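You operate a simulated robot arm through the tools that you are given. There is no shell and no other tool. Be economical: measure what you need, move in short steps, check, and stop when the job is done.

Carry out the task below with a simulated robot arm. There is one attempt and no reset: what you move stays moved.

TASK
Put the teal tape on the pale peg, the yellow on the dark peg, and wipe off the mug ring.
Fine: use the wiping pad and put it back.
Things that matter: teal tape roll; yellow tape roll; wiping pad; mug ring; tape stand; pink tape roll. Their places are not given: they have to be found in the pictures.

It is judged by the outcome, as a careful person would: the job done as asked, and still so three seconds after it is handed in. It fails if anything else is knocked over, pushed out of place, dropped, spilled or broken.

THE ROBOT
A 6-joint arm with a two-finger parallel gripper, fixed in place. Base frame: the origin is at the foot of the arm, x ahead of it, y to its left, z up; the work surface is at about z = 80. Lengths are in cm, angles in rad, forces in N, time in s.
With the tool pointing down near the work surface it reaches from about 24 to 64 cm from the base axis. Its first joint turns from -1.152 to 1.152 rad. Payload 2.7 kg.
Tool frame: the origin (TCP) lies between the finger pads and is the grasp point; the fingertips stand 2.3 cm ahead of it; z points along the fingers, y is the line along which they close. The gripper opens to 9.4 cm. The fingers are 3.8 cm wide and 1 cm thick; the gripper's body (5.4 by 9.6 cm) begins 3.9 cm behind the TCP.
Orientation is that of the tool frame in the base frame, as a unit quaternion [w, x, y, z]. With the fingers straight down and closing along the base's y, the tool's x points along the base's -x, its y along +y and its z along -z.

THE INTERFACE
- The arm moves only by the tool move_arm. Its argument "plan" is a list of rows, each a list of 3 entries, a list of its own where there are three numbers: the turn, a rotation vector about the tool's x, y, z in rad, then the shift along the tool's x, y, z in cm, then the closure in counts, from 0 (fully open) to 255 (shut). In form: [[[rx, ry, rz], [x, y, z], grip], ...]. A call has 1 to 20 rows; each row is the pose to reach, as a shift and turn from the pose commanded when the call began, along the tool's axes at that moment. A row lasts 0.2 s, in which the tool goes at most 5 cm and 0.15 rad; a call with a longer step from one row to the next is refused whole, and so is a gripper value outside its range. A pose out of reach is approached as far as the arm can. The call stops where the force on the tool passes 40 N (or 10 N more than at its start, if that is more) or the arm is blocked; 0.2 s more then pass. The fingers move at their own pace (about 4.5 cm/s each) and stop on an object; they squeeze with about 31 N. The grip force told is the motor's: it shows also when the fingers shut on nothing. Time passes only in rows, and 0.2 s behind the last, so rows that repeat a pose let the fingers close. It gives the time, the measured TCP pose, the force on the tool (base axes), the opening and the grip force at its end, in the units of the frame above (readings bear some noise).
- Cameras (640 x 400 px; columns grow to the right, rows downward): "scene" is fixed at [7.92, -43.47, 140.07]; the picture's right is [0.73, -0.68, 0.00], its down [-0.42, -0.44, -0.80] and it looks along [0.54, 0.58, -0.61] (base axes); focal length 356 px, centre (320, 200). "wrist" rides on the gripper at [-3.9, 0, -4.4] in the tool frame; the picture's right is [0.00, -1.00, 0.00], its down [0.97, 0.00, -0.24] and it looks along [0.24, 0.00, 0.97] (tool axes); focal length 218 px, centre (320, 200).
- camera(camera): a new picture of that camera. No time passes.
- point_at(camera, pixels): for up to 12 pixels [column, row] of the newest picture of that camera ("zoom" is the newest enlarged one), the place [x, y, z] in the base frame of the surface seen there, good to about 0.3 cm. No time passes.
- zoom(camera, box): a new picture of the part [left, top, right, bottom] of that camera's present view, enlarged. No time passes.
- sign_off(): hands the job in; it is judged then, once.

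Work in short steps. Measure before you move; look again where a grasp or a placing could have gone wrong, and mend it. You have 80 turns and 38 pictures in all, those below and enlarged ones among them. Open the gripper and draw the arm clear of the work before you hand the job in, unless the task says otherwise; then end with one line.

The tools are called after ">>>" as a command line: name --argument value ..., lists and objects as JSON in quotes. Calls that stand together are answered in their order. move_arm: Moves the arm, as the interface text tells. Its arguments: {"type":"object","properties":{"plan":{"type":"array"}},"required":["plan"]} The other tools are called the same way: camera (camera) takes a picture; point_at (camera, pixels) gives the place of the surface under pixels of a picture; zoom (camera, box) takes an enlarged picture of a part of a camera's view; sign_off () hands the job in.

At the start:

```text
clock: 0.0
ee_pos: [40.35, 0.77, 114.21]
tool_rot: [0.0, 0.0, 1.0, 0.0]
wrist_force: [0.3, 0.4, 0.6]
width: 9.41
finger_force: 0.0
```

scene: 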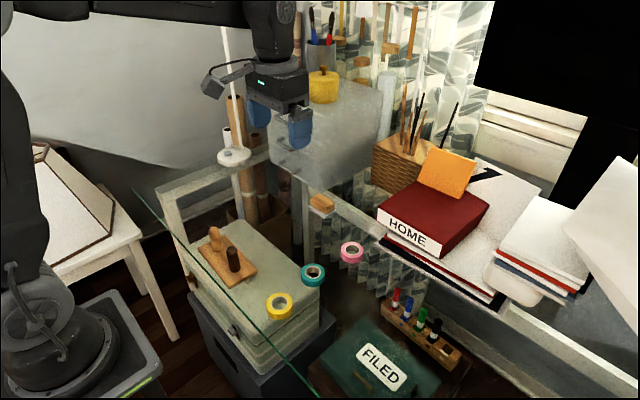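
wrist: 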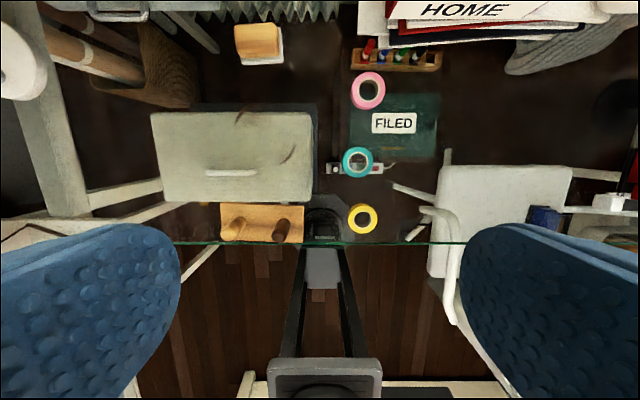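

The table is glass; the tape rolls lie at wrist (368,90) pink, (357,162) teal, (362,219) yellow, and the stand is at (262,223). I'll zoom in and measure.

>>> zoom --camera "scene" --box '[180, 180, 400, 330]'

>>> zoom --camera "wrist" --box '[200, 10, 440, 250]'

>>> point_at --camera "wrist" --pixels '[[368, 76], [368, 104], [357, 148], [357, 176], [362, 206], [362, 233], [240, 35], [262, 35], [237, 226], [281, 226], [222, 206], [302, 240]]'

>>> point_at --camera "scene" --pixels '[[212, 232], [233, 249], [312, 265], [352, 244], [279, 296], [322, 200], [230, 268], [200, 249], [255, 268], [232, 284], [322, 207], [313, 273]]'

```text
2.67 times, centred on (290, 255) of scene
```

zoom: 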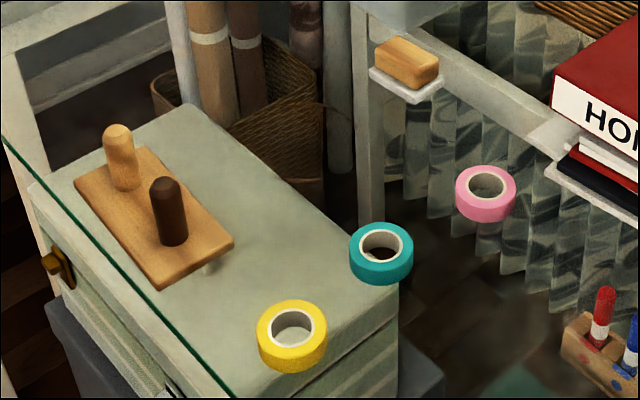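

```text
1.67 times, centred on (320, 130) of wrist
```

zoom: 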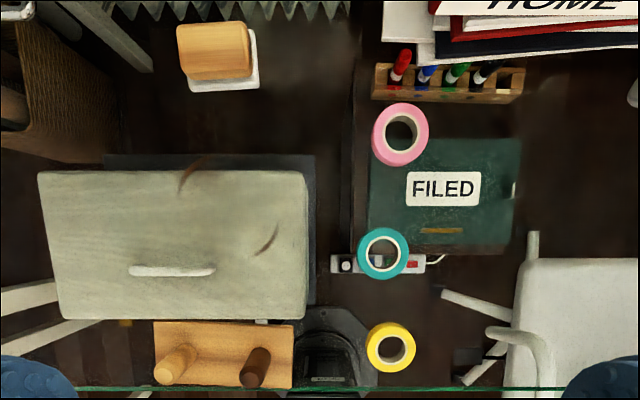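

```text
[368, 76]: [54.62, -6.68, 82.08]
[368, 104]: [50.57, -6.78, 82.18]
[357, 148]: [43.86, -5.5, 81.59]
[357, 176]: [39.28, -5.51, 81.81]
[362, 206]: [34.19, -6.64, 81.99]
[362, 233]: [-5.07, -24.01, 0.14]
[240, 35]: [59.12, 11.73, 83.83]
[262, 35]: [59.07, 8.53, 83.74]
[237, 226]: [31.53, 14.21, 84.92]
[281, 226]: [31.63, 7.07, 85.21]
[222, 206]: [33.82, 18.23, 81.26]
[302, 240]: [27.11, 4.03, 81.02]
```

```text
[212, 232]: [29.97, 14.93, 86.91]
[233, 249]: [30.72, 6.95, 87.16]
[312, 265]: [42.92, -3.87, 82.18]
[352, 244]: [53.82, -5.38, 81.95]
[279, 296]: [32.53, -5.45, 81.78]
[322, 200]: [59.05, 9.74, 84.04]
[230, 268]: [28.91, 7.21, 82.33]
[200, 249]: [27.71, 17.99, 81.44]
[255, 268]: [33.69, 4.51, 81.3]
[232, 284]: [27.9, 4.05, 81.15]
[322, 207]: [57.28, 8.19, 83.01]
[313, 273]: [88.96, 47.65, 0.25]
```

Brownish arcs near wrist (271,112) and (300,154) appear to be the mug ring on the glass. Zooming to verify it and the pad.

>>> zoom --camera "wrist" --box '[220, 80, 340, 180]'

>>> zoom --camera "scene" --box '[295, 180, 355, 220]'

```text
4.00 times, centred on (280, 130) of wrist
```

zoom: 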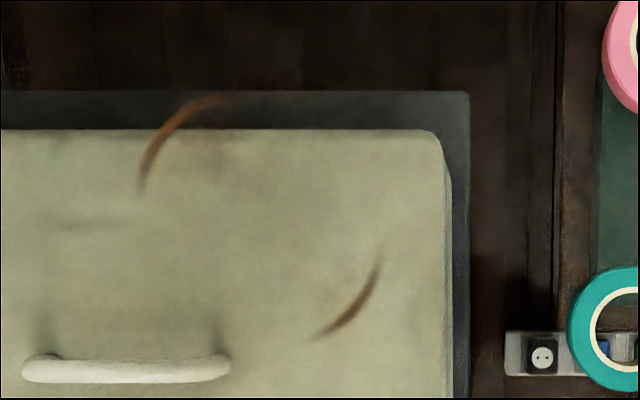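

```text
10.00 times, centred on (325, 200) of scene
```

zoom: 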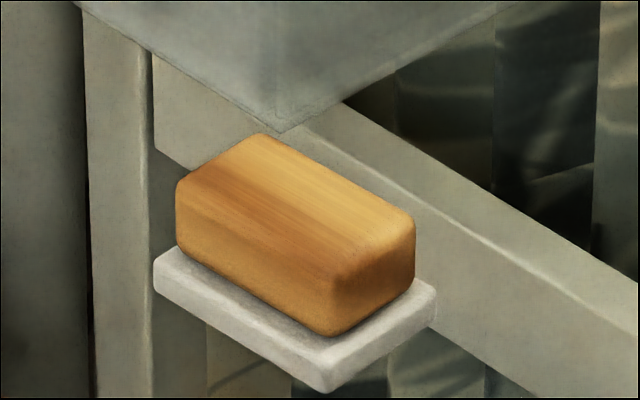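

Checking whether the arcs lie on the glass and whether the ring shows in the scene view near (286,234).

>>> point_at --camera "wrist" --pixels '[[261, 111], [289, 161], [257, 118], [295, 155], [265, 134], [270, 106]]'

>>> zoom --camera "scene" --box '[250, 205, 330, 260]'

```text
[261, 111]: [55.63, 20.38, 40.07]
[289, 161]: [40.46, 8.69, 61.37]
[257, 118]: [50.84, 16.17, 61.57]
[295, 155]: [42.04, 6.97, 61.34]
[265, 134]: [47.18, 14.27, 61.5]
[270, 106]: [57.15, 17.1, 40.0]
```

```text
7.27 times, centred on (290, 232) of scene
```

zoom: 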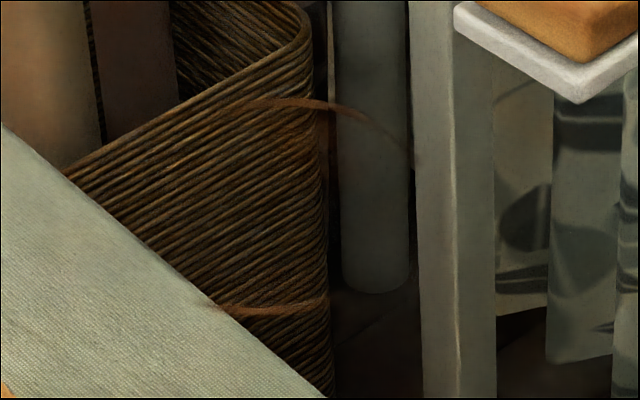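

The ring's arcs fit a circle on the glass centred near (46,10), radius ≈5.4. Before moving I check heights of things around the pad and the peg tops.

>>> point_at --camera "scene" --pixels '[[325, 110], [284, 165], [360, 150], [345, 208], [235, 155], [322, 88], [380, 165], [400, 205], [440, 225], [300, 170], [385, 245], [212, 229]]'

>>> zoom --camera "scene" --box '[190, 215, 270, 295]'

```text
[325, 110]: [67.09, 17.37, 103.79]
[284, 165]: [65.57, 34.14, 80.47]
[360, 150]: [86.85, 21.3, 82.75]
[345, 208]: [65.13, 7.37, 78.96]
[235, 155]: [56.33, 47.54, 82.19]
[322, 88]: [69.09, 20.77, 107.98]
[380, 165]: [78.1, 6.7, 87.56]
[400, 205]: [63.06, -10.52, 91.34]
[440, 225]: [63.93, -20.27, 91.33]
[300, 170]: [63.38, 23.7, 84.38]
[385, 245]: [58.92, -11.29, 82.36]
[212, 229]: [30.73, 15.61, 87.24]
```

```text
5.00 times, centred on (230, 255) of scene
```

zoom: 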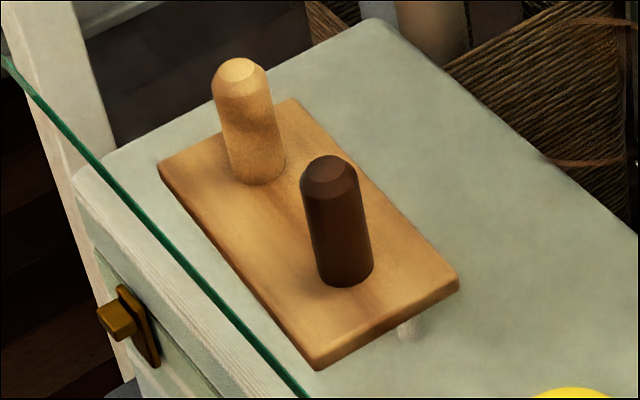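

There's a tall grey block right behind the pad, so I map its faces and the pad's extents.

>>> zoom --camera "scene" --box '[250, 60, 410, 220]'

>>> point_at --camera "scene" --pixels '[[275, 100], [275, 130], [275, 148], [310, 130], [310, 165], [320, 188], [330, 180], [345, 140], [345, 165], [375, 130], [375, 110], [340, 95]]'

>>> point_at --camera "wrist" --pixels '[[236, 25], [278, 25], [236, 50], [278, 50], [257, 40], [257, 61], [284, 61], [239, 61], [283, 30], [257, 26], [237, 40], [278, 40]]'

```text
2.50 times, centred on (330, 140) of scene
```

zoom: 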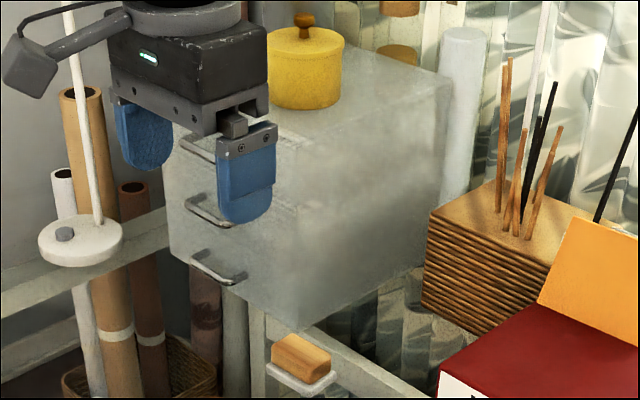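

```text
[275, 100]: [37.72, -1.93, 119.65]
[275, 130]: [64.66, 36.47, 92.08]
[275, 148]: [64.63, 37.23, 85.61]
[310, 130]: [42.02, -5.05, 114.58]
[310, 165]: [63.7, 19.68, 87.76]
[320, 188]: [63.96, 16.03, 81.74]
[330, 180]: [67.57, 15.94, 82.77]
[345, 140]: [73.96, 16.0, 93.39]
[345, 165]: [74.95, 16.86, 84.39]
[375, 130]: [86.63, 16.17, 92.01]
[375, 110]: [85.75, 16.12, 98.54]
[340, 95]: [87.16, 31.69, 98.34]
```

```text
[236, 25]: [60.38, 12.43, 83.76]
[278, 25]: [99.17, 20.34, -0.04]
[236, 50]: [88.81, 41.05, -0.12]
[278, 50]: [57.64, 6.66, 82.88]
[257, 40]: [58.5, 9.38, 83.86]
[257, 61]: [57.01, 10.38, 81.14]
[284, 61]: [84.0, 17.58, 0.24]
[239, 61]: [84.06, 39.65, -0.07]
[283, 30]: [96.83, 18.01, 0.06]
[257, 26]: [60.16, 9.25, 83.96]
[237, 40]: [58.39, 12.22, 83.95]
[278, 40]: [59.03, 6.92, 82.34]
```

The cabinet face is at x≈63.8 for y>16, and the pad spans x 57.2–60.8, y 6.5–12.6. I check what sticks out beside the gripper at scene (213,83).

>>> point_at --camera "scene" --pixels '[[213, 83], [206, 90], [222, 76], [212, 95], [204, 75], [240, 63], [286, 85], [250, 90], [300, 95], [270, 30], [305, 112], [252, 72]]'

>>> zoom --camera "scene" --box '[180, 0, 340, 160]'

```text
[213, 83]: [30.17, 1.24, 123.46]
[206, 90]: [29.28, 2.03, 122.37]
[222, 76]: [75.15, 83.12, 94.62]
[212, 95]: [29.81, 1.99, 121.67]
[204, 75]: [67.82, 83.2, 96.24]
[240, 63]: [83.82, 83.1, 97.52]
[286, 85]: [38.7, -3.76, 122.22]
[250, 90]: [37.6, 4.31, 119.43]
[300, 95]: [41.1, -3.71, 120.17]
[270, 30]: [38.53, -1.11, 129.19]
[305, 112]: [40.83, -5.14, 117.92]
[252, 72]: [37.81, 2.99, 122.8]
```

```text
2.50 times, centred on (260, 80) of scene
```

zoom: 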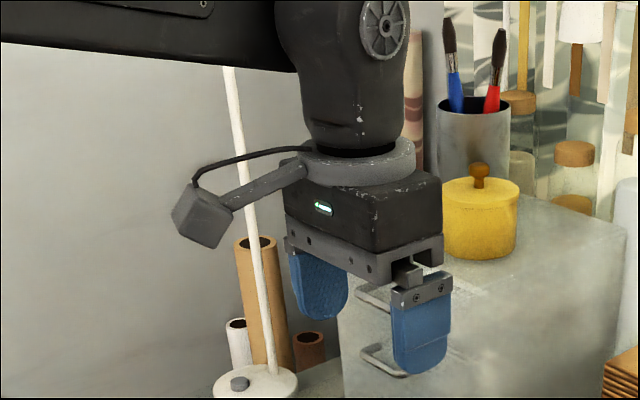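

An accessory sticks out about 11 cm along tool +x, 7 cm above the TCP. Turning the tool by −90° (tool x = −Y) keeps it clear everywhere and closes the fingers along X. I go above the teal roll near (41.6,−5.4).

>>> move_arm --plan '[[[0, 0, -0.143], [-0.11, -0.56, 1.7], 0], [[0, 0, -0.286], [-0.23, -1.13, 3.4], 0], [[0, 0, -0.428], [-0.34, -1.69, 5.1], 0], [[0, 0, -0.571], [-0.45, -2.25, 6.8], 0], [[0, 0, -0.714], [-0.57, -2.82, 8.5], 0], [[0, 0, -0.857], [-0.68, -3.38, 10.2], 0], [[0, 0, -1.0], [-0.8, -3.95, 11.9], 0], [[0, 0, -1.142], [-0.91, -4.51, 13.6], 0], [[0, 0, -1.285], [-1.02, -5.07, 15.3], 0], [[0, 0, -1.428], [-1.14, -5.64, 17.2], 0], [[0, 0, -1.571], [-1.25, -6.2, 19.2], 0], [[0, 0, -1.571], [-1.25, -6.2, 19.2], 0]]'

>>> camera --camera "wrist"

```text
clock: 2.6
ee_pos: [41.68, -5.32, 94.83]
tool_rot: [-0.001, 0.708, -0.706, 0.0]
wrist_force: [-0.2, -1.3, 0.8]
width: 9.4
finger_force: 0.0
```

```text
27 pictures are left
```

wrist: 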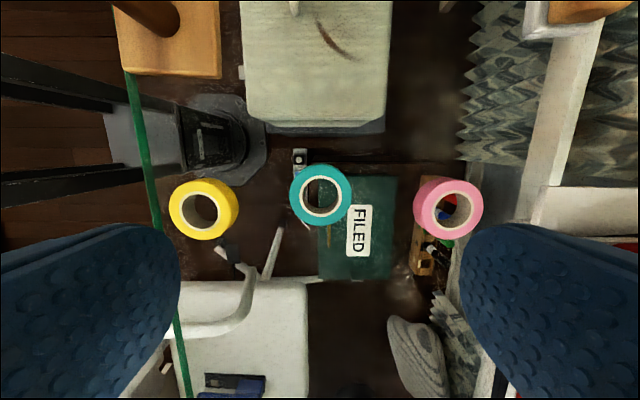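

Now measure the rims of the three rolls in this view: teal around (321,193), yellow (203,208), pink (449,206).

>>> point_at --camera "wrist" --pixels '[[294, 194], [347, 194], [321, 169], [321, 217], [300, 193], [342, 193], [175, 208], [230, 208], [204, 184], [204, 232], [421, 206], [475, 206]]'

>>> zoom --camera "wrist" --box '[160, 130, 380, 260]'

```text
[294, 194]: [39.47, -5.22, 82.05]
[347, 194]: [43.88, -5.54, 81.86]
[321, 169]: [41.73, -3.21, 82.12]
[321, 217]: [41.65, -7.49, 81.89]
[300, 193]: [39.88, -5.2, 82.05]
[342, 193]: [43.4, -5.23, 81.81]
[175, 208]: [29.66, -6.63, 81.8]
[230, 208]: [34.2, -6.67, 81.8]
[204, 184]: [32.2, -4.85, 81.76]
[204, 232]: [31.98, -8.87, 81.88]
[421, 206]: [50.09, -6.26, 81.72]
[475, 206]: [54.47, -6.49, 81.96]
```

```text
2.91 times, centred on (270, 195) of wrist
```

zoom: 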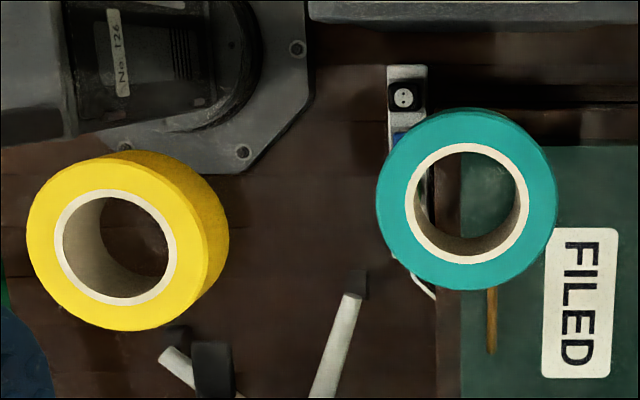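

Teal is centred at (41.7,−5.3), right under the TCP; outer Ø ≈4.9, top z≈82. I descend 12.2 cm, close, and hold.

>>> move_arm --plan '[[[0, 0, 0], [0, 0, 4], 0], [[0, 0, 0], [0, 0, 8], 0], [[0, 0, 0], [0, 0, 11], 0], [[0, 0, 0], [0, 0, 12.2], 0], [[0, 0, 0], [0, 0, 12.2], 0], [[0, 0, 0], [0, 0, 12.2], 255], [[0, 0, 0], [0, 0, 12.2], 255], [[0, 0, 0], [0, 0, 12.2], 255], [[0, 0, 0], [0, 0, 12.2], 255], [[0, 0, 0], [0, 0, 12.2], 255], [[0, 0, 0], [0, 0, 12.2], 255]]'

```text
clock: 5.0
ee_pos: [41.68, -5.57, 82.73]
tool_rot: [0.0, 0.707, -0.707, 0.0]
wrist_force: [0.0, -0.1, 0.1]
width: 5.02
finger_force: 30.9
```

Roll gripped (5.02 cm). I lift and move to (30.5, 2, 96) to view the pegs from above.

>>> move_arm --plan '[[[0, 0, 0], [0, 0, -3], 255], [[0, 0, 0], [0, 0, -7], 255], [[0, 0, 0], [0, 0, -11], 255], [[0, 0, 0], [-1.5, 2.2, -13.2], 255], [[0, 0, 0], [-3, 4.5, -13.2], 255], [[0, 0, 0], [-4.5, 6.8, -13.2], 255], [[0, 0, 0], [-6, 9, -13.2], 255], [[0, 0, 0], [-7.4, 11.1, -13.2], 255], [[0, 0, 0], [-7.4, 11.1, -13.2], 255], [[0, 0, 0], [-7.4, 11.1, -13.2], 255]]'

>>> camera --camera "wrist"

```text
clock: 7.2
ee_pos: [30.35, 2.12, 96.11]
tool_rot: [-0.001, -0.707, 0.708, 0.0]
wrist_force: [-0.4, -0.7, -0.7]
width: 5.03
finger_force: 31.0
```

```text
25 pictures are left
```

wrist: 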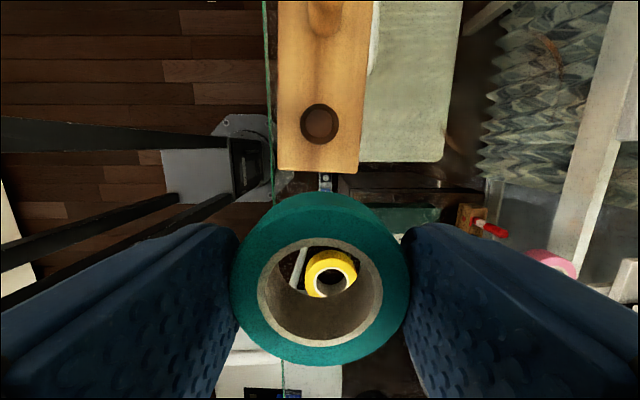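

The dark peg top at (319,124) gives (30.4, 7.2), and the roll is centred in the grip. I shift 7.8 cm in +Y to see the pale peg the same way.

>>> move_arm --plan '[[[0, 0, 0], [-3, 0, 0], 255], [[0, 0, 0], [-6, 0, 0], 255], [[0, 0, 0], [-7.8, 0, 0], 255], [[0, 0, 0], [-7.8, 0, 0], 255]]'

>>> camera --camera "wrist"

```text
clock: 8.2
ee_pos: [30.71, 9.85, 95.99]
tool_rot: [0.0, 0.707, -0.707, 0.0]
wrist_force: [-0.8, -0.2, -0.2]
width: 5.07
finger_force: 30.9
```

```text
24 pictures are left
```

wrist: 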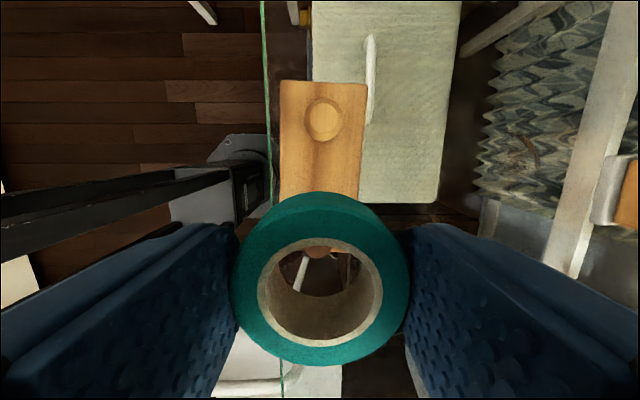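

Pale peg top is at about (322,118). I confirm with point_at, including the board edges.

>>> point_at --camera "wrist" --pixels '[[322, 106], [322, 119], [322, 128], [310, 118], [334, 118], [282, 90], [365, 90], [282, 180], [360, 180], [306, 119], [341, 119], [324, 84]]'

>>> zoom --camera "wrist" --box '[260, 60, 390, 200]'

```text
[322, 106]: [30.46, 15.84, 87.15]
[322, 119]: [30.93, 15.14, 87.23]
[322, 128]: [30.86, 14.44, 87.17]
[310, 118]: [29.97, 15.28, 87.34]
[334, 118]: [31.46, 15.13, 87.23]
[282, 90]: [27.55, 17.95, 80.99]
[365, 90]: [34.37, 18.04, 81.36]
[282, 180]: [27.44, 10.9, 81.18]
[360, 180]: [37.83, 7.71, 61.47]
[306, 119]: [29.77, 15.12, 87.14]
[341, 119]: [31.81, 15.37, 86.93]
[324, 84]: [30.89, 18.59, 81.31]
```

```text
2.86 times, centred on (325, 130) of wrist
```

zoom: 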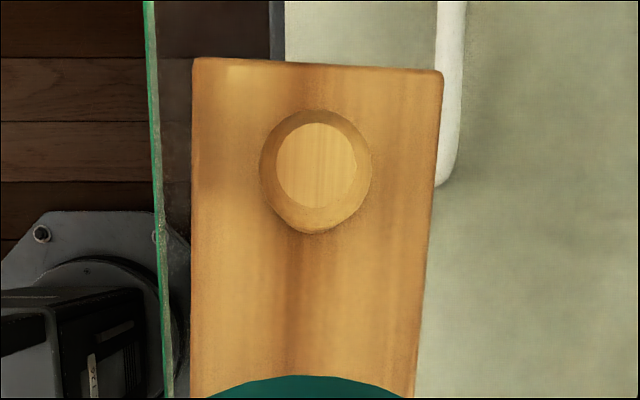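

Pale peg centre ≈ (30.73, 15.2), top z≈87.2. I move above it at z 92 and look through the roll's hole.

>>> move_arm --plan '[[[0, 0, 0], [-2.7, -0.1, 0], 255], [[0, 0, 0], [-5.4, -0.23, 0], 255], [[0, 0, 0], [-5.4, -0.23, 2], 255], [[0, 0, 0], [-5.4, -0.23, 4], 255], [[0, 0, 0], [-5.4, -0.23, 4], 255], [[0, 0, 0], [-5.4, -0.23, 4], 255]]'

>>> camera --camera "wrist"

>>> zoom --camera "scene" --box '[150, 150, 290, 290]'

```text
clock: 9.6
ee_pos: [31.06, 15.05, 91.98]
tool_rot: [0.001, 0.708, -0.707, 0.0]
wrist_force: [0.5, 0.5, 0.3]
width: 5.03
finger_force: 30.6
```

```text
22 pictures are left
```

wrist: 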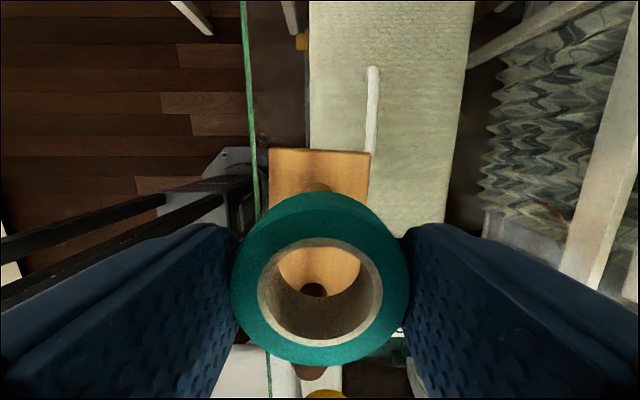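

```text
2.86 times, centred on (220, 220) of scene
```

zoom: 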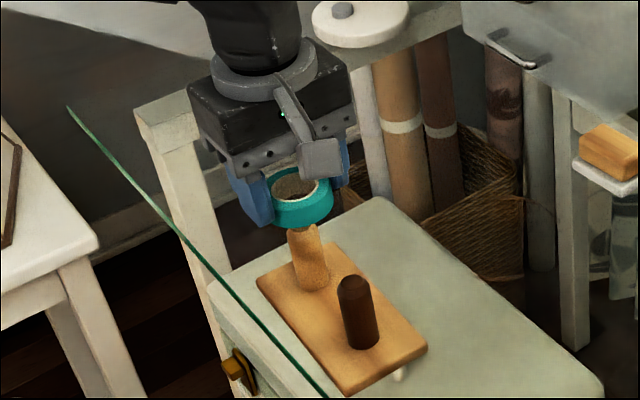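

Aligned within view accuracy (peg centre column ≈319). I descend slowly over the peg, watching force.

>>> move_arm --plan '[[[0, 0, 0], [0, 0, 1], 255], [[0, 0, 0], [0, 0, 2], 255], [[0, 0, 0], [0, 0, 2.7], 255], [[0, 0, 0], [0, 0, 3.4], 255], [[0, 0, 0], [0, 0, 3.4], 255]]'

>>> camera --camera "wrist"

```text
clock: 10.8
ee_pos: [30.8, 15.15, 88.47]
tool_rot: [0.0, -0.707, 0.707, -0.001]
wrist_force: [0.5, 0.0, -0.7]
width: 5.05
finger_force: 31.3
```

```text
20 pictures are left
```

wrist: 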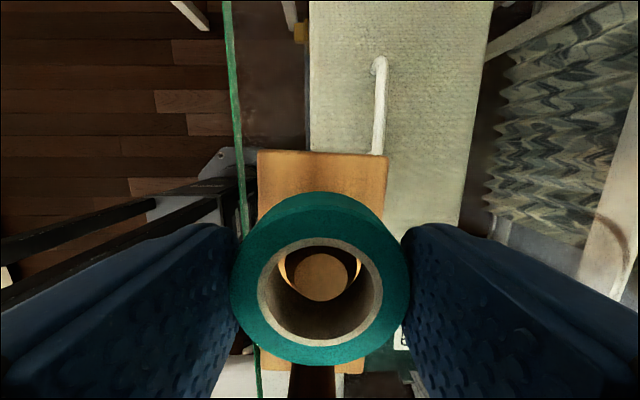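

The peg is inside the hole and centred (top at (320,278), expected 281). I lower to 0.2 cm above the board and release.

>>> move_arm --plan '[[[0, 0, 0], [0, 0, 1], 255], [[0, 0, 0], [0, 0, 2], 255], [[0, 0, 0], [0, 0, 3], 255], [[0, 0, 0], [0, 0, 3.7], 255], [[0, 0, 0], [0, 0, 4.2], 255], [[0, 0, 0], [0, 0, 4.2], 255]]'

```text
clock: 12.2
ee_pos: [30.91, 15.17, 84.25]
tool_rot: [0.0, -0.707, 0.708, -0.001]
wrist_force: [-0.5, -0.1, 0.5]
width: 5.03
finger_force: 30.8
```

Release and rise.

>>> move_arm --plan '[[[0, 0, 0], [0, 0, 0], 0], [[0, 0, 0], [0, 0, 0], 0], [[0, 0, 0], [0, 0, 0], 0], [[0, 0, 0], [0, 0, -3], 0], [[0, 0, 0], [0, 0, -7], 0], [[0, 0, 0], [0, 0, -10.7], 0]]'

>>> zoom --camera "scene" --box '[170, 190, 310, 330]'

```text
clock: 13.6
ee_pos: [30.73, 15.14, 94.87]
tool_rot: [0.0, -0.707, 0.707, 0.0]
wrist_force: [0.2, -0.2, 0.1]
width: 9.39
finger_force: 0.0
```

```text
2.86 times, centred on (240, 260) of scene
```

zoom: 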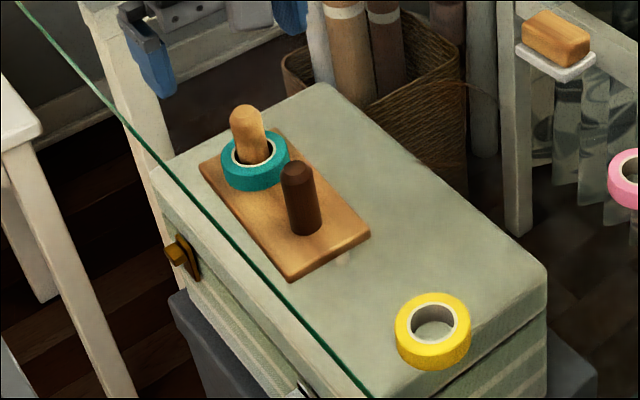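

Teal is seated on the pale peg. Now above the yellow roll near (31.8,−6.9) and check.

>>> move_arm --plan '[[[0, 0, 0], [4, -0.2, 0], 0], [[0, 0, 0], [8, -0.4, 0], 0], [[0, 0, 0], [12, -0.6, 0], 0], [[0, 0, 0], [16, -0.8, 0], 0], [[0, 0, 0], [20, -1.0, 0], 0], [[0, 0, 0], [22.05, -1.1, 0], 0], [[0, 0, 0], [22.05, -1.1, 0], 0]]'

>>> camera --camera "wrist"

>>> zoom --camera "wrist" --box '[260, 140, 380, 260]'

```text
clock: 15.2
ee_pos: [32.11, -7.08, 95.05]
tool_rot: [0.0, 0.708, -0.707, -0.001]
wrist_force: [-0.5, -0.7, 0.9]
width: 9.41
finger_force: 0.0
```

```text
18 pictures are left
```

wrist: 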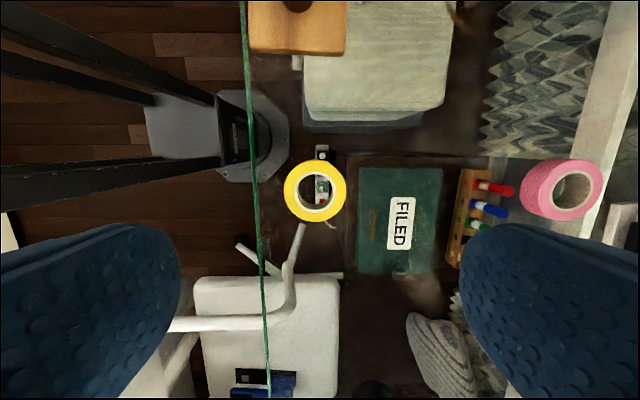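

```text
3.33 times, centred on (320, 200) of wrist
```

zoom: 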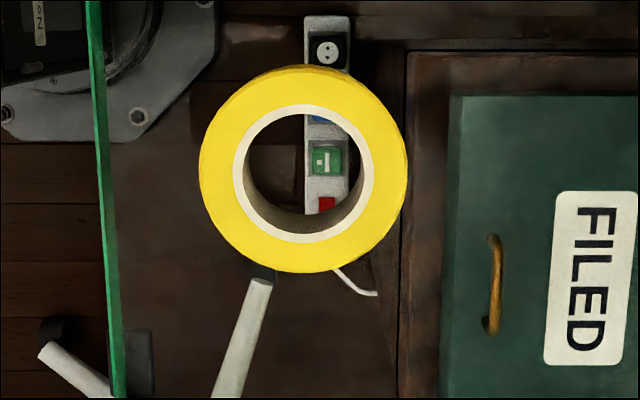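

Yellow's centre is offset by −0.4 X, +0.2 Y from the TCP; correct, descend and grip.

>>> move_arm --plan '[[[0, 0, 0], [-0.2, 0.41, 4], 0], [[0, 0, 0], [-0.2, 0.41, 8], 0], [[0, 0, 0], [-0.2, 0.41, 11], 0], [[0, 0, 0], [-0.2, 0.41, 12.3], 0], [[0, 0, 0], [-0.2, 0.41, 12.3], 0], [[0, 0, 0], [-0.2, 0.41, 12.3], 255], [[0, 0, 0], [-0.2, 0.41, 12.3], 255], [[0, 0, 0], [-0.2, 0.41, 12.3], 255], [[0, 0, 0], [-0.2, 0.41, 12.3], 255], [[0, 0, 0], [-0.2, 0.41, 12.3], 255], [[0, 0, 0], [-0.2, 0.41, 12.3], 255]]'

```text
clock: 17.6
ee_pos: [31.79, -6.81, 82.6]
tool_rot: [0.0, -0.707, 0.707, 0.0]
wrist_force: [0.5, 0.2, -1.0]
width: 5.01
finger_force: 31.2
```

Gripped. Lift and carry to above the dark peg (30.44, 7.2) at z 92, then look.

>>> move_arm --plan '[[[0, 0, 0], [0, 0, -3], 255], [[0, 0, 0], [0, 0, -7], 255], [[0, 0, 0], [0, 0, -10.5], 255], [[0, 0, 0], [-3.5, 0.25, -10.5], 255], [[0, 0, 0], [-7, 0.5, -10.5], 255], [[0, 0, 0], [-10.5, 0.75, -10.5], 255], [[0, 0, 0], [-13.85, 0.98, -10.5], 255], [[0, 0, 0], [-13.85, 0.98, -9.2], 255], [[0, 0, 0], [-13.85, 0.98, -9.2], 255]]'

>>> camera --camera "wrist"

```text
clock: 19.6
ee_pos: [30.44, 7.06, 91.87]
tool_rot: [0.001, -0.707, 0.708, 0.0]
wrist_force: [-0.2, 0.0, 0.3]
width: 5.05
finger_force: 30.3
```

```text
16 pictures are left
```

wrist: 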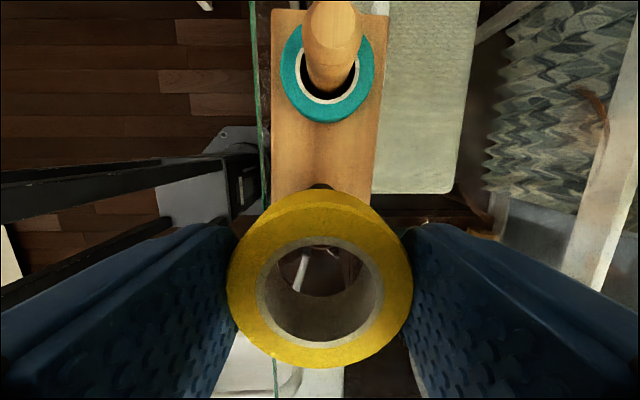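

Peg visible on-axis at column ≈321. Descend over its tip and check.

>>> move_arm --plan '[[[0, 0, 0], [0, 0, 1], 255], [[0, 0, 0], [0, 0, 2], 255], [[0, 0, 0], [0, 0, 2.7], 255], [[0, 0, 0], [0, 0, 3.4], 255], [[0, 0, 0], [0, 0, 3.4], 255]]'

>>> zoom --camera "wrist" --box '[220, 170, 420, 390]'

```text
clock: 20.8
ee_pos: [30.47, 7.1, 88.52]
tool_rot: [0.0, 0.708, -0.707, 0.0]
wrist_force: [0.0, 0.0, -0.6]
width: 5.03
finger_force: 31.4
```

```text
1.82 times, centred on (320, 280) of wrist
```

zoom: 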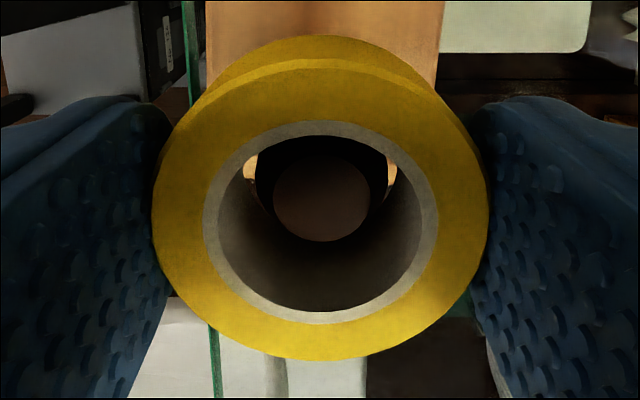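

Centred (peg top at ≈(320.5,279.5)). Lower the remaining 4.2 cm, then release and rise.

>>> move_arm --plan '[[[0, 0, 0], [0, 0, 1], 255], [[0, 0, 0], [0, 0, 2], 255], [[0, 0, 0], [0, 0, 3], 255], [[0, 0, 0], [0, 0, 3.7], 255], [[0, 0, 0], [0, 0, 4.2], 255], [[0, 0, 0], [0, 0, 4.2], 255], [[0, 0, 0], [0, 0, 4.2], 0], [[0, 0, 0], [0, 0, 4.2], 0], [[0, 0, 0], [0, 0, 4.2], 0], [[0, 0, 0], [0, 0, 4.2], 0], [[0, 0, 0], [0, 0, 1], 0], [[0, 0, 0], [0, 0, -3], 0], [[0, 0, 0], [0, 0, -6.6], 0]]'

>>> zoom --camera "scene" --box '[170, 190, 310, 330]'

```text
clock: 23.6
ee_pos: [30.28, 7.29, 95.22]
tool_rot: [0.0, -0.707, 0.707, 0.0]
wrist_force: [0.1, -0.6, -0.1]
width: 9.4
finger_force: 0.2
```

```text
2.86 times, centred on (240, 260) of scene
```

zoom: 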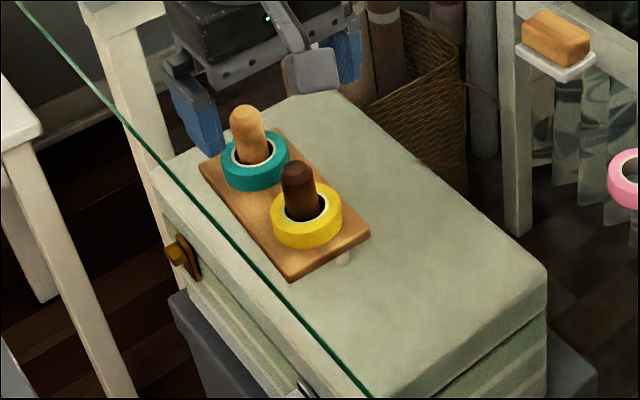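

Both tapes seated. Move to (52,10,97) to look at the ring and the pad from above.

>>> move_arm --plan '[[[0, 0, 0], [-0.5, -4, -1.8], 0], [[0, 0, 0], [-1, -8, -1.8], 0], [[0, 0, 0], [-1.5, -12, -1.8], 0], [[0, 0, 0], [-2, -16, -1.8], 0], [[0, 0, 0], [-2.5, -19, -1.8], 0], [[0, 0, 0], [-2.8, -21.56, -1.8], 0], [[0, 0, 0], [-2.8, -21.56, -1.8], 0]]'

>>> camera --camera "wrist"

```text
clock: 25.2
ee_pos: [51.98, 10.34, 96.72]
tool_rot: [0.001, -0.707, 0.707, 0.0]
wrist_force: [0.1, -0.3, -0.2]
width: 9.4
finger_force: 0.1
```

```text
13 pictures are left
```

wrist: 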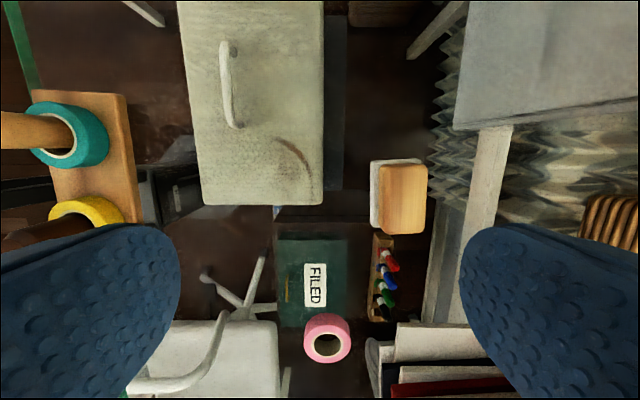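

The ring's arc appears at (295,155). I zoom on it and measure the pad's edges at around (400,195).

>>> point_at --camera "wrist" --pixels '[[385, 200], [425, 200], [405, 166], [405, 230], [403, 198], [373, 195], [377, 228], [423, 162], [375, 163], [400, 161], [382, 231], [420, 231]]'

>>> zoom --camera "wrist" --box '[200, 110, 330, 270]'

>>> zoom --camera "wrist" --box '[355, 145, 445, 245]'

```text
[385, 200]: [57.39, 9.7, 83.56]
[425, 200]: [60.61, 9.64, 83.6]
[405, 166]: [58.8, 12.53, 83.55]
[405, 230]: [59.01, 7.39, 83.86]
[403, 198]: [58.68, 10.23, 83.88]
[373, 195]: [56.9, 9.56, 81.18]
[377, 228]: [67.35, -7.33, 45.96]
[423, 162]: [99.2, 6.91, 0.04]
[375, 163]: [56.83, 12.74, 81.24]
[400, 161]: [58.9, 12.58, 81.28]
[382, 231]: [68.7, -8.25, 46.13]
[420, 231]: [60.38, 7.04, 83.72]
```

```text
2.50 times, centred on (265, 190) of wrist
```

zoom: 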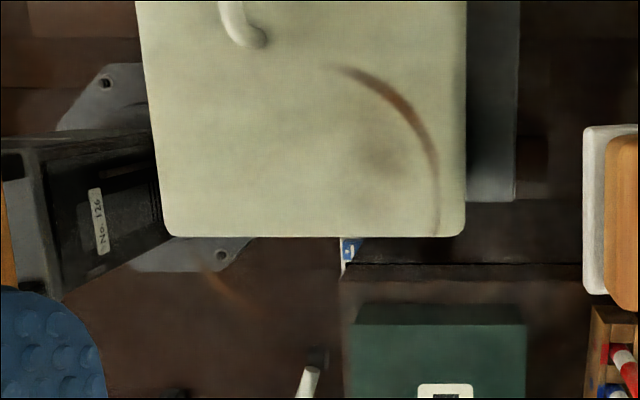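

```text
4.00 times, centred on (400, 195) of wrist
```

zoom: 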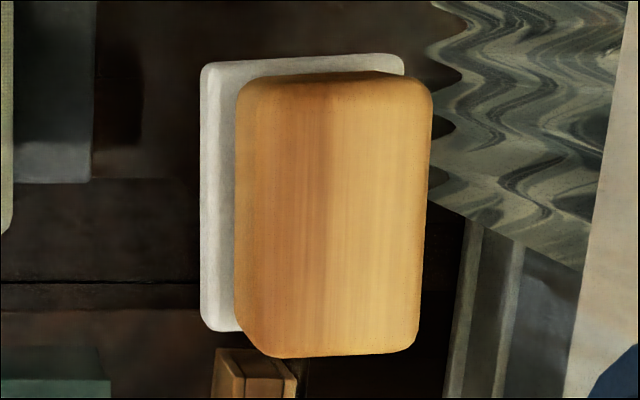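

Ring fit: centre ≈(46.0,9.6), radius ≈5.4. The pad (white felt 4.8×6.7, wooden grip) is centred ≈(58.95,9.45). I go above it and descend to TCP z 84 in steps.

>>> move_arm --plan '[[[0, 0, 0], [0.3, -3.5, 0], 0], [[0, 0, 0], [0.55, -6.95, 0], 0], [[0, 0, 0], [0.55, -6.95, 3], 0], [[0, 0, 0], [0.55, -6.95, 6], 0], [[0, 0, 0], [0.55, -6.95, 9], 0], [[0, 0, 0], [0.55, -6.95, 9], 0]]'

>>> camera --camera "wrist"

```text
clock: 26.6
ee_pos: [58.9, 9.49, 87.82]
tool_rot: [-0.001, -0.707, 0.707, 0.0]
wrist_force: [-0.4, 0.4, -0.9]
width: 9.41
finger_force: 0.0
```

```text
10 pictures are left
```

wrist: 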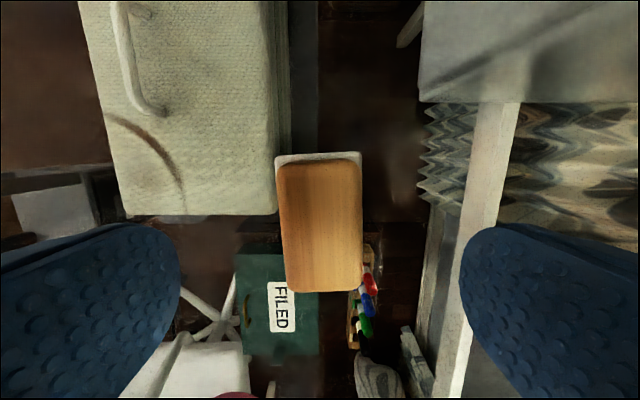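

Pad is centred in X (col 320) and about +0.4 in Y; I adjust, descend 4 cm and grip.

>>> move_arm --plan '[[[0, 0, 0], [-0.35, 0, 1.5], 0], [[0, 0, 0], [-0.35, 0, 3], 0], [[0, 0, 0], [-0.35, 0, 4], 0], [[0, 0, 0], [-0.35, 0, 4], 0], [[0, 0, 0], [-0.35, 0, 4], 255], [[0, 0, 0], [-0.35, 0, 4], 255], [[0, 0, 0], [-0.35, 0, 4], 255], [[0, 0, 0], [-0.35, 0, 4], 255], [[0, 0, 0], [-0.35, 0, 4], 255], [[0, 0, 0], [-0.35, 0, 4], 255]]'

```text
clock: 28.8
ee_pos: [59.04, 9.66, 84.09]
tool_rot: [0.0, 0.707, -0.707, 0.0]
wrist_force: [0.1, 0.4, 0.9]
width: 3.51
finger_force: 31.1
```

Gripped (3.51 cm). Lift 3 cm and move to the ring's +X side at (51,9.6), then lower to just above contact.

>>> move_arm --plan '[[[0, 0, 0], [0, 0, -1.5], 255], [[0, 0, 0], [0, 0, -3], 255], [[0, 0, 0], [0.1, 4, -3], 255], [[0, 0, 0], [0.2, 7.95, -3], 255], [[0, 0, 0], [0.2, 7.95, -1.5], 255], [[0, 0, 0], [0.2, 7.95, -0.4], 255], [[0, 0, 0], [0.2, 7.95, 0], 255], [[0, 0, 0], [0.2, 7.95, 0], 255]]'

```text
clock: 30.6
ee_pos: [51.1, 9.58, 83.98]
tool_rot: [0.001, 0.708, -0.707, 0.0]
wrist_force: [-1.1, 0.1, 3.5]
width: 3.55
finger_force: 31.1
```

Contact at z≈84 (3.5 N). Press a bit more, 0.1 cm.

>>> move_arm --plan '[[[0, 0, 0], [0, 0, 0.1], 255], [[0, 0, 0], [0, 0, 0.1], 255]]'

```text
clock: 31.2
ee_pos: [51.05, 9.52, 83.96]
tool_rot: [0.0, -0.707, 0.708, -0.001]
wrist_force: [-6.1, -3.8, 20.4]
width: 3.54
finger_force: 31.2
```

Too stiff at 20 N; back off 0.05 and wipe one full circle of radius 5 about (46,9.6).

>>> move_arm --plan '[[[0, 0, 0], [0, 0, -0.05], 255], [[0, 0, 0], [-1.71, 0.3, -0.05], 255], [[0, 0, 0], [-3.21, 1.17, -0.05], 255], [[0, 0, 0], [-4.33, 2.5, -0.05], 255], [[0, 0, 0], [-4.92, 4.13, -0.05], 255], [[0, 0, 0], [-4.92, 5.87, -0.05], 255], [[0, 0, 0], [-4.33, 7.5, -0.05], 255], [[0, 0, 0], [-3.21, 8.83, -0.05], 255], [[0, 0, 0], [-1.71, 9.7, -0.05], 255], [[0, 0, 0], [0, 10, -0.05], 255], [[0, 0, 0], [1.71, 9.7, -0.05], 255], [[0, 0, 0], [3.21, 8.83, -0.05], 255], [[0, 0, 0], [4.33, 7.5, -0.05], 255], [[0, 0, 0], [4.92, 5.87, -0.05], 255], [[0, 0, 0], [4.92, 4.13, -0.05], 255], [[0, 0, 0], [4.33, 2.5, -0.05], 255], [[0, 0, 0], [3.21, 1.17, -0.05], 255], [[0, 0, 0], [1.71, 0.3, -0.05], 255], [[0, 0, 0], [0, 0, -0.05], 255]]'

>>> camera --camera "wrist"

```text
clock: 35.2
ee_pos: [51.12, 9.72, 83.85]
tool_rot: [-0.001, 0.707, -0.707, 0.001]
wrist_force: [-0.7, -4.6, 12.9]
width: 3.56
finger_force: 31.7
```

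```text
9 pictures are left
```

wrist: 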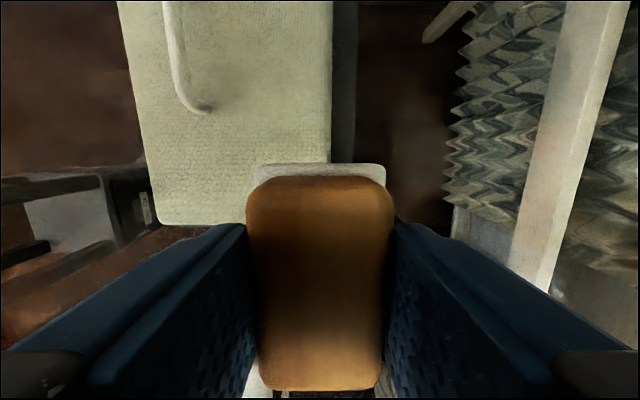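

No arc visible any more; a second pass the other way for safety, then lift 6 cm.

>>> move_arm --plan '[[[0, 0, 0], [1.71, 0.3, 0], 255], [[0, 0, 0], [3.21, 1.17, 0], 255], [[0, 0, 0], [4.33, 2.5, 0], 255], [[0, 0, 0], [4.92, 4.13, 0], 255], [[0, 0, 0], [4.92, 5.87, 0], 255], [[0, 0, 0], [4.33, 7.5, 0], 255], [[0, 0, 0], [3.21, 8.83, 0], 255], [[0, 0, 0], [1.71, 9.7, 0], 255], [[0, 0, 0], [0, 10, 0], 255], [[0, 0, 0], [-1.71, 9.7, 0], 255], [[0, 0, 0], [-3.21, 8.83, 0], 255], [[0, 0, 0], [-4.33, 7.5, 0], 255], [[0, 0, 0], [-4.92, 5.87, 0], 255], [[0, 0, 0], [-4.92, 4.13, 0], 255], [[0, 0, 0], [-4.33, 2.5, 0], 255], [[0, 0, 0], [-3.21, 1.17, 0], 255], [[0, 0, 0], [-1.71, 0.3, 0], 255], [[0, 0, 0], [0, 0, 0], 255], [[0, 0, 0], [0, 0, -3], 255], [[0, 0, 0], [0, 0, -6], 255]]'

>>> zoom --camera "scene" --box '[240, 195, 340, 275]'

>>> camera --camera "wrist"

```text
clock: 39.4
ee_pos: [50.82, 9.91, 90.02]
tool_rot: [-0.001, 0.707, -0.707, 0.0]
wrist_force: [0.4, 0.1, -0.5]
width: 3.53
finger_force: 30.6
```

```text
5.00 times, centred on (290, 235) of scene
```

zoom: 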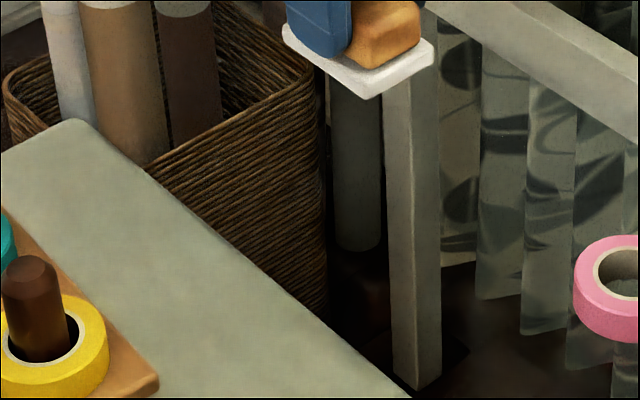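

```text
7 pictures are left
```

wrist: 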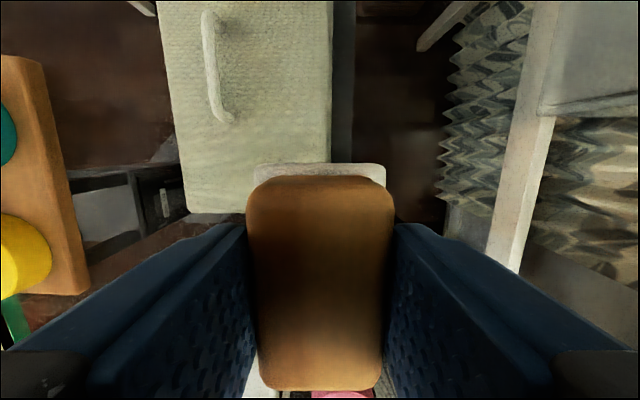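

The ring is gone in both views. Return the pad to its original place (58.95, 9.8) at z 84.

>>> move_arm --plan '[[[0, 0, 0], [-0.1, -4, 0], 255], [[0, 0, 0], [-0.2, -7.95, 0], 255], [[0, 0, 0], [-0.2, -7.95, 2.5], 255], [[0, 0, 0], [-0.2, -7.95, 4.8], 255], [[0, 0, 0], [-0.2, -7.95, 5.6], 255], [[0, 0, 0], [-0.2, -7.95, 5.93], 255], [[0, 0, 0], [-0.2, -7.95, 5.93], 255]]'

```text
clock: 41.0
ee_pos: [58.94, 9.9, 83.92]
tool_rot: [0.0, 0.707, -0.707, 0.0]
wrist_force: [0.3, 0.0, -0.7]
width: 3.57
finger_force: 30.4
```

No contact yet; lower a hair, then open, and rise straight up.

>>> move_arm --plan '[[[0, 0, 0], [0, 0, 0.05], 255], [[0, 0, 0], [0, 0, 0.05], 255], [[0, 0, 0], [0, 0, 0.05], 0], [[0, 0, 0], [0, 0, 0.05], 0], [[0, 0, 0], [0, 0, 0.05], 0], [[0, 0, 0], [0, 0, 0.05], 0], [[0, 0, 0], [0, 0, 0.05], 0], [[0, 0, 0], [0, 0, -4], 0], [[0, 0, 0], [0, 0, -8], 0], [[0, 0, 0], [0, 0, -12], 0], [[0, 0, 0], [0, 4, -14], 0], [[0, 0, 0], [0, 8, -16], 0], [[0, 0, 0], [0, 12, -20], 0], [[0, 0, 0], [0, 16, -24], 0], [[0, 0, 0], [0, 16, -24], 0]]'

>>> camera --camera "scene"

>>> camera --camera "wrist"

```text
refused: row 13 steps farther than a row can; nothing moved
```

```text
6 pictures are left
```

scene: 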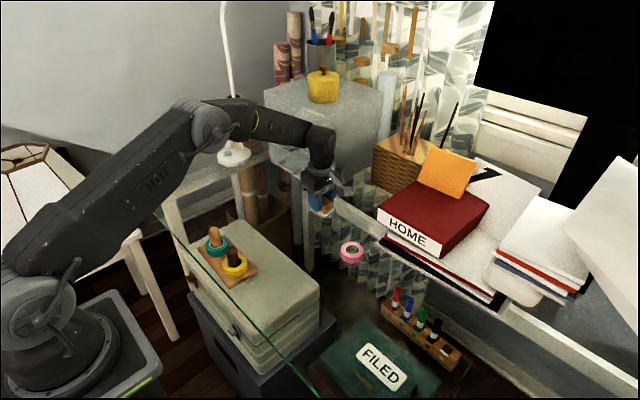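

```text
5 pictures are left
```

wrist: 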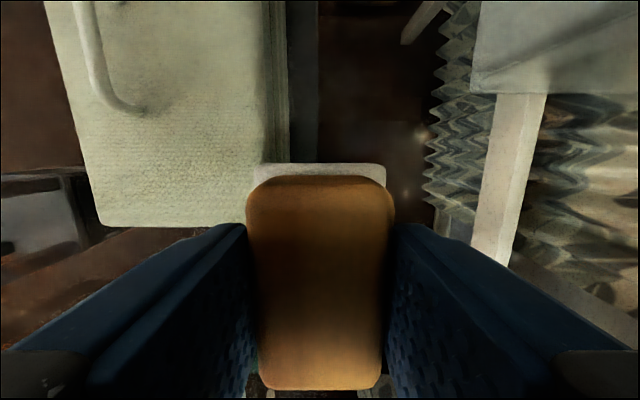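

The call was refused because of one over-long step; I repeat it with shorter ones.

>>> move_arm --plan '[[[0, 0, 0], [0, 0, 0.05], 255], [[0, 0, 0], [0, 0, 0.05], 255], [[0, 0, 0], [0, 0, 0.05], 0], [[0, 0, 0], [0, 0, 0.05], 0], [[0, 0, 0], [0, 0, 0.05], 0], [[0, 0, 0], [0, 0, 0.05], 0], [[0, 0, 0], [0, 0, 0.05], 0], [[0, 0, 0], [0, 0, -3], 0], [[0, 0, 0], [0, 0, -7], 0], [[0, 0, 0], [0, 0, -11], 0], [[0, 0, 0], [0, 3, -14], 0], [[0, 0, 0], [0, 6, -17], 0], [[0, 0, 0], [0, 9, -20], 0], [[0, 0, 0], [0, 12, -23], 0], [[0, 0, 0], [0, 14, -25], 0], [[0, 0, 0], [0, 14, -25], 0]]'

>>> camera --camera "wrist"

>>> zoom --camera "scene" --box '[180, 170, 380, 310]'

```text
clock: 44.4
ee_pos: [45.13, 9.93, 109.22]
tool_rot: [0.0, -0.707, 0.707, 0.0]
wrist_force: [0.3, 0.4, 0.2]
width: 9.41
finger_force: 0.1
```

```text
4 pictures are left
```

wrist: 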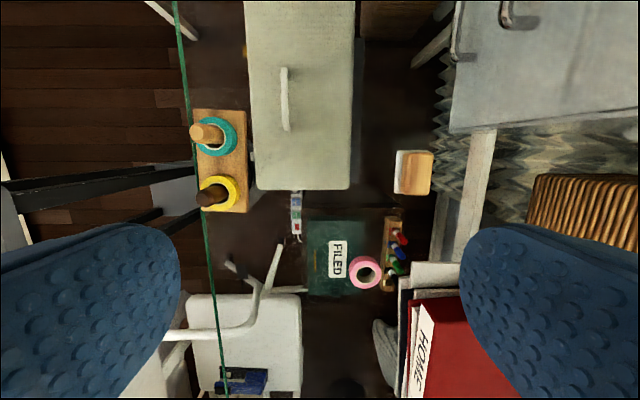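

```text
2.86 times, centred on (280, 240) of scene
```

zoom: 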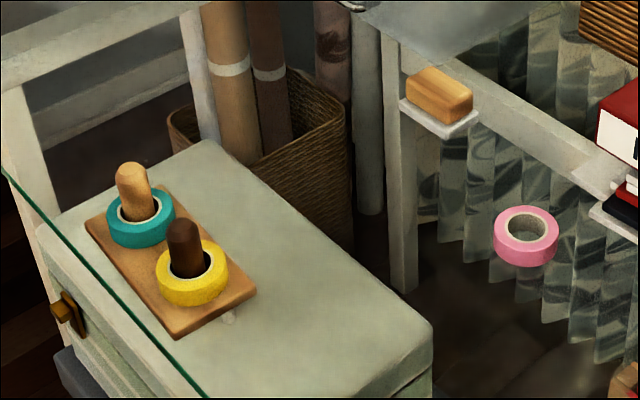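

Everything is in place; one last zoom on the ring area for residue.

>>> zoom --camera "wrist" --box '[240, 100, 420, 270]'

>>> point_at --camera "wrist" --pixels '[[415, 154], [415, 190], [406, 172], [432, 172], [397, 172]]'

```text
2.35 times, centred on (330, 185) of wrist
```

zoom: 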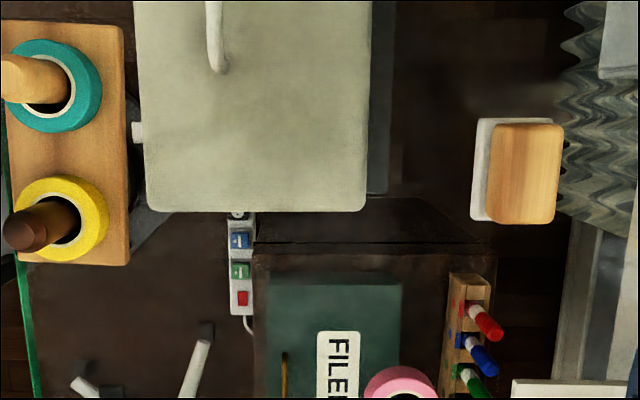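

```text
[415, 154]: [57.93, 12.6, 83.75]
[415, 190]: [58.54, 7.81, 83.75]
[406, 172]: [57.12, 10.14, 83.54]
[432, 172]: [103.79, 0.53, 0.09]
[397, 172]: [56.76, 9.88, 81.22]
```

The glass is clean, the pad is back in place, both tapes are seated and the arm is clear, so I'm handing the job in.

>>> sign_off

```text
The job is handed in.
```

The teal tape is on the pale peg, the yellow is on the dark peg, the mug ring is wiped off with no trace in the last pictures, and the wiping pad is back in its place.
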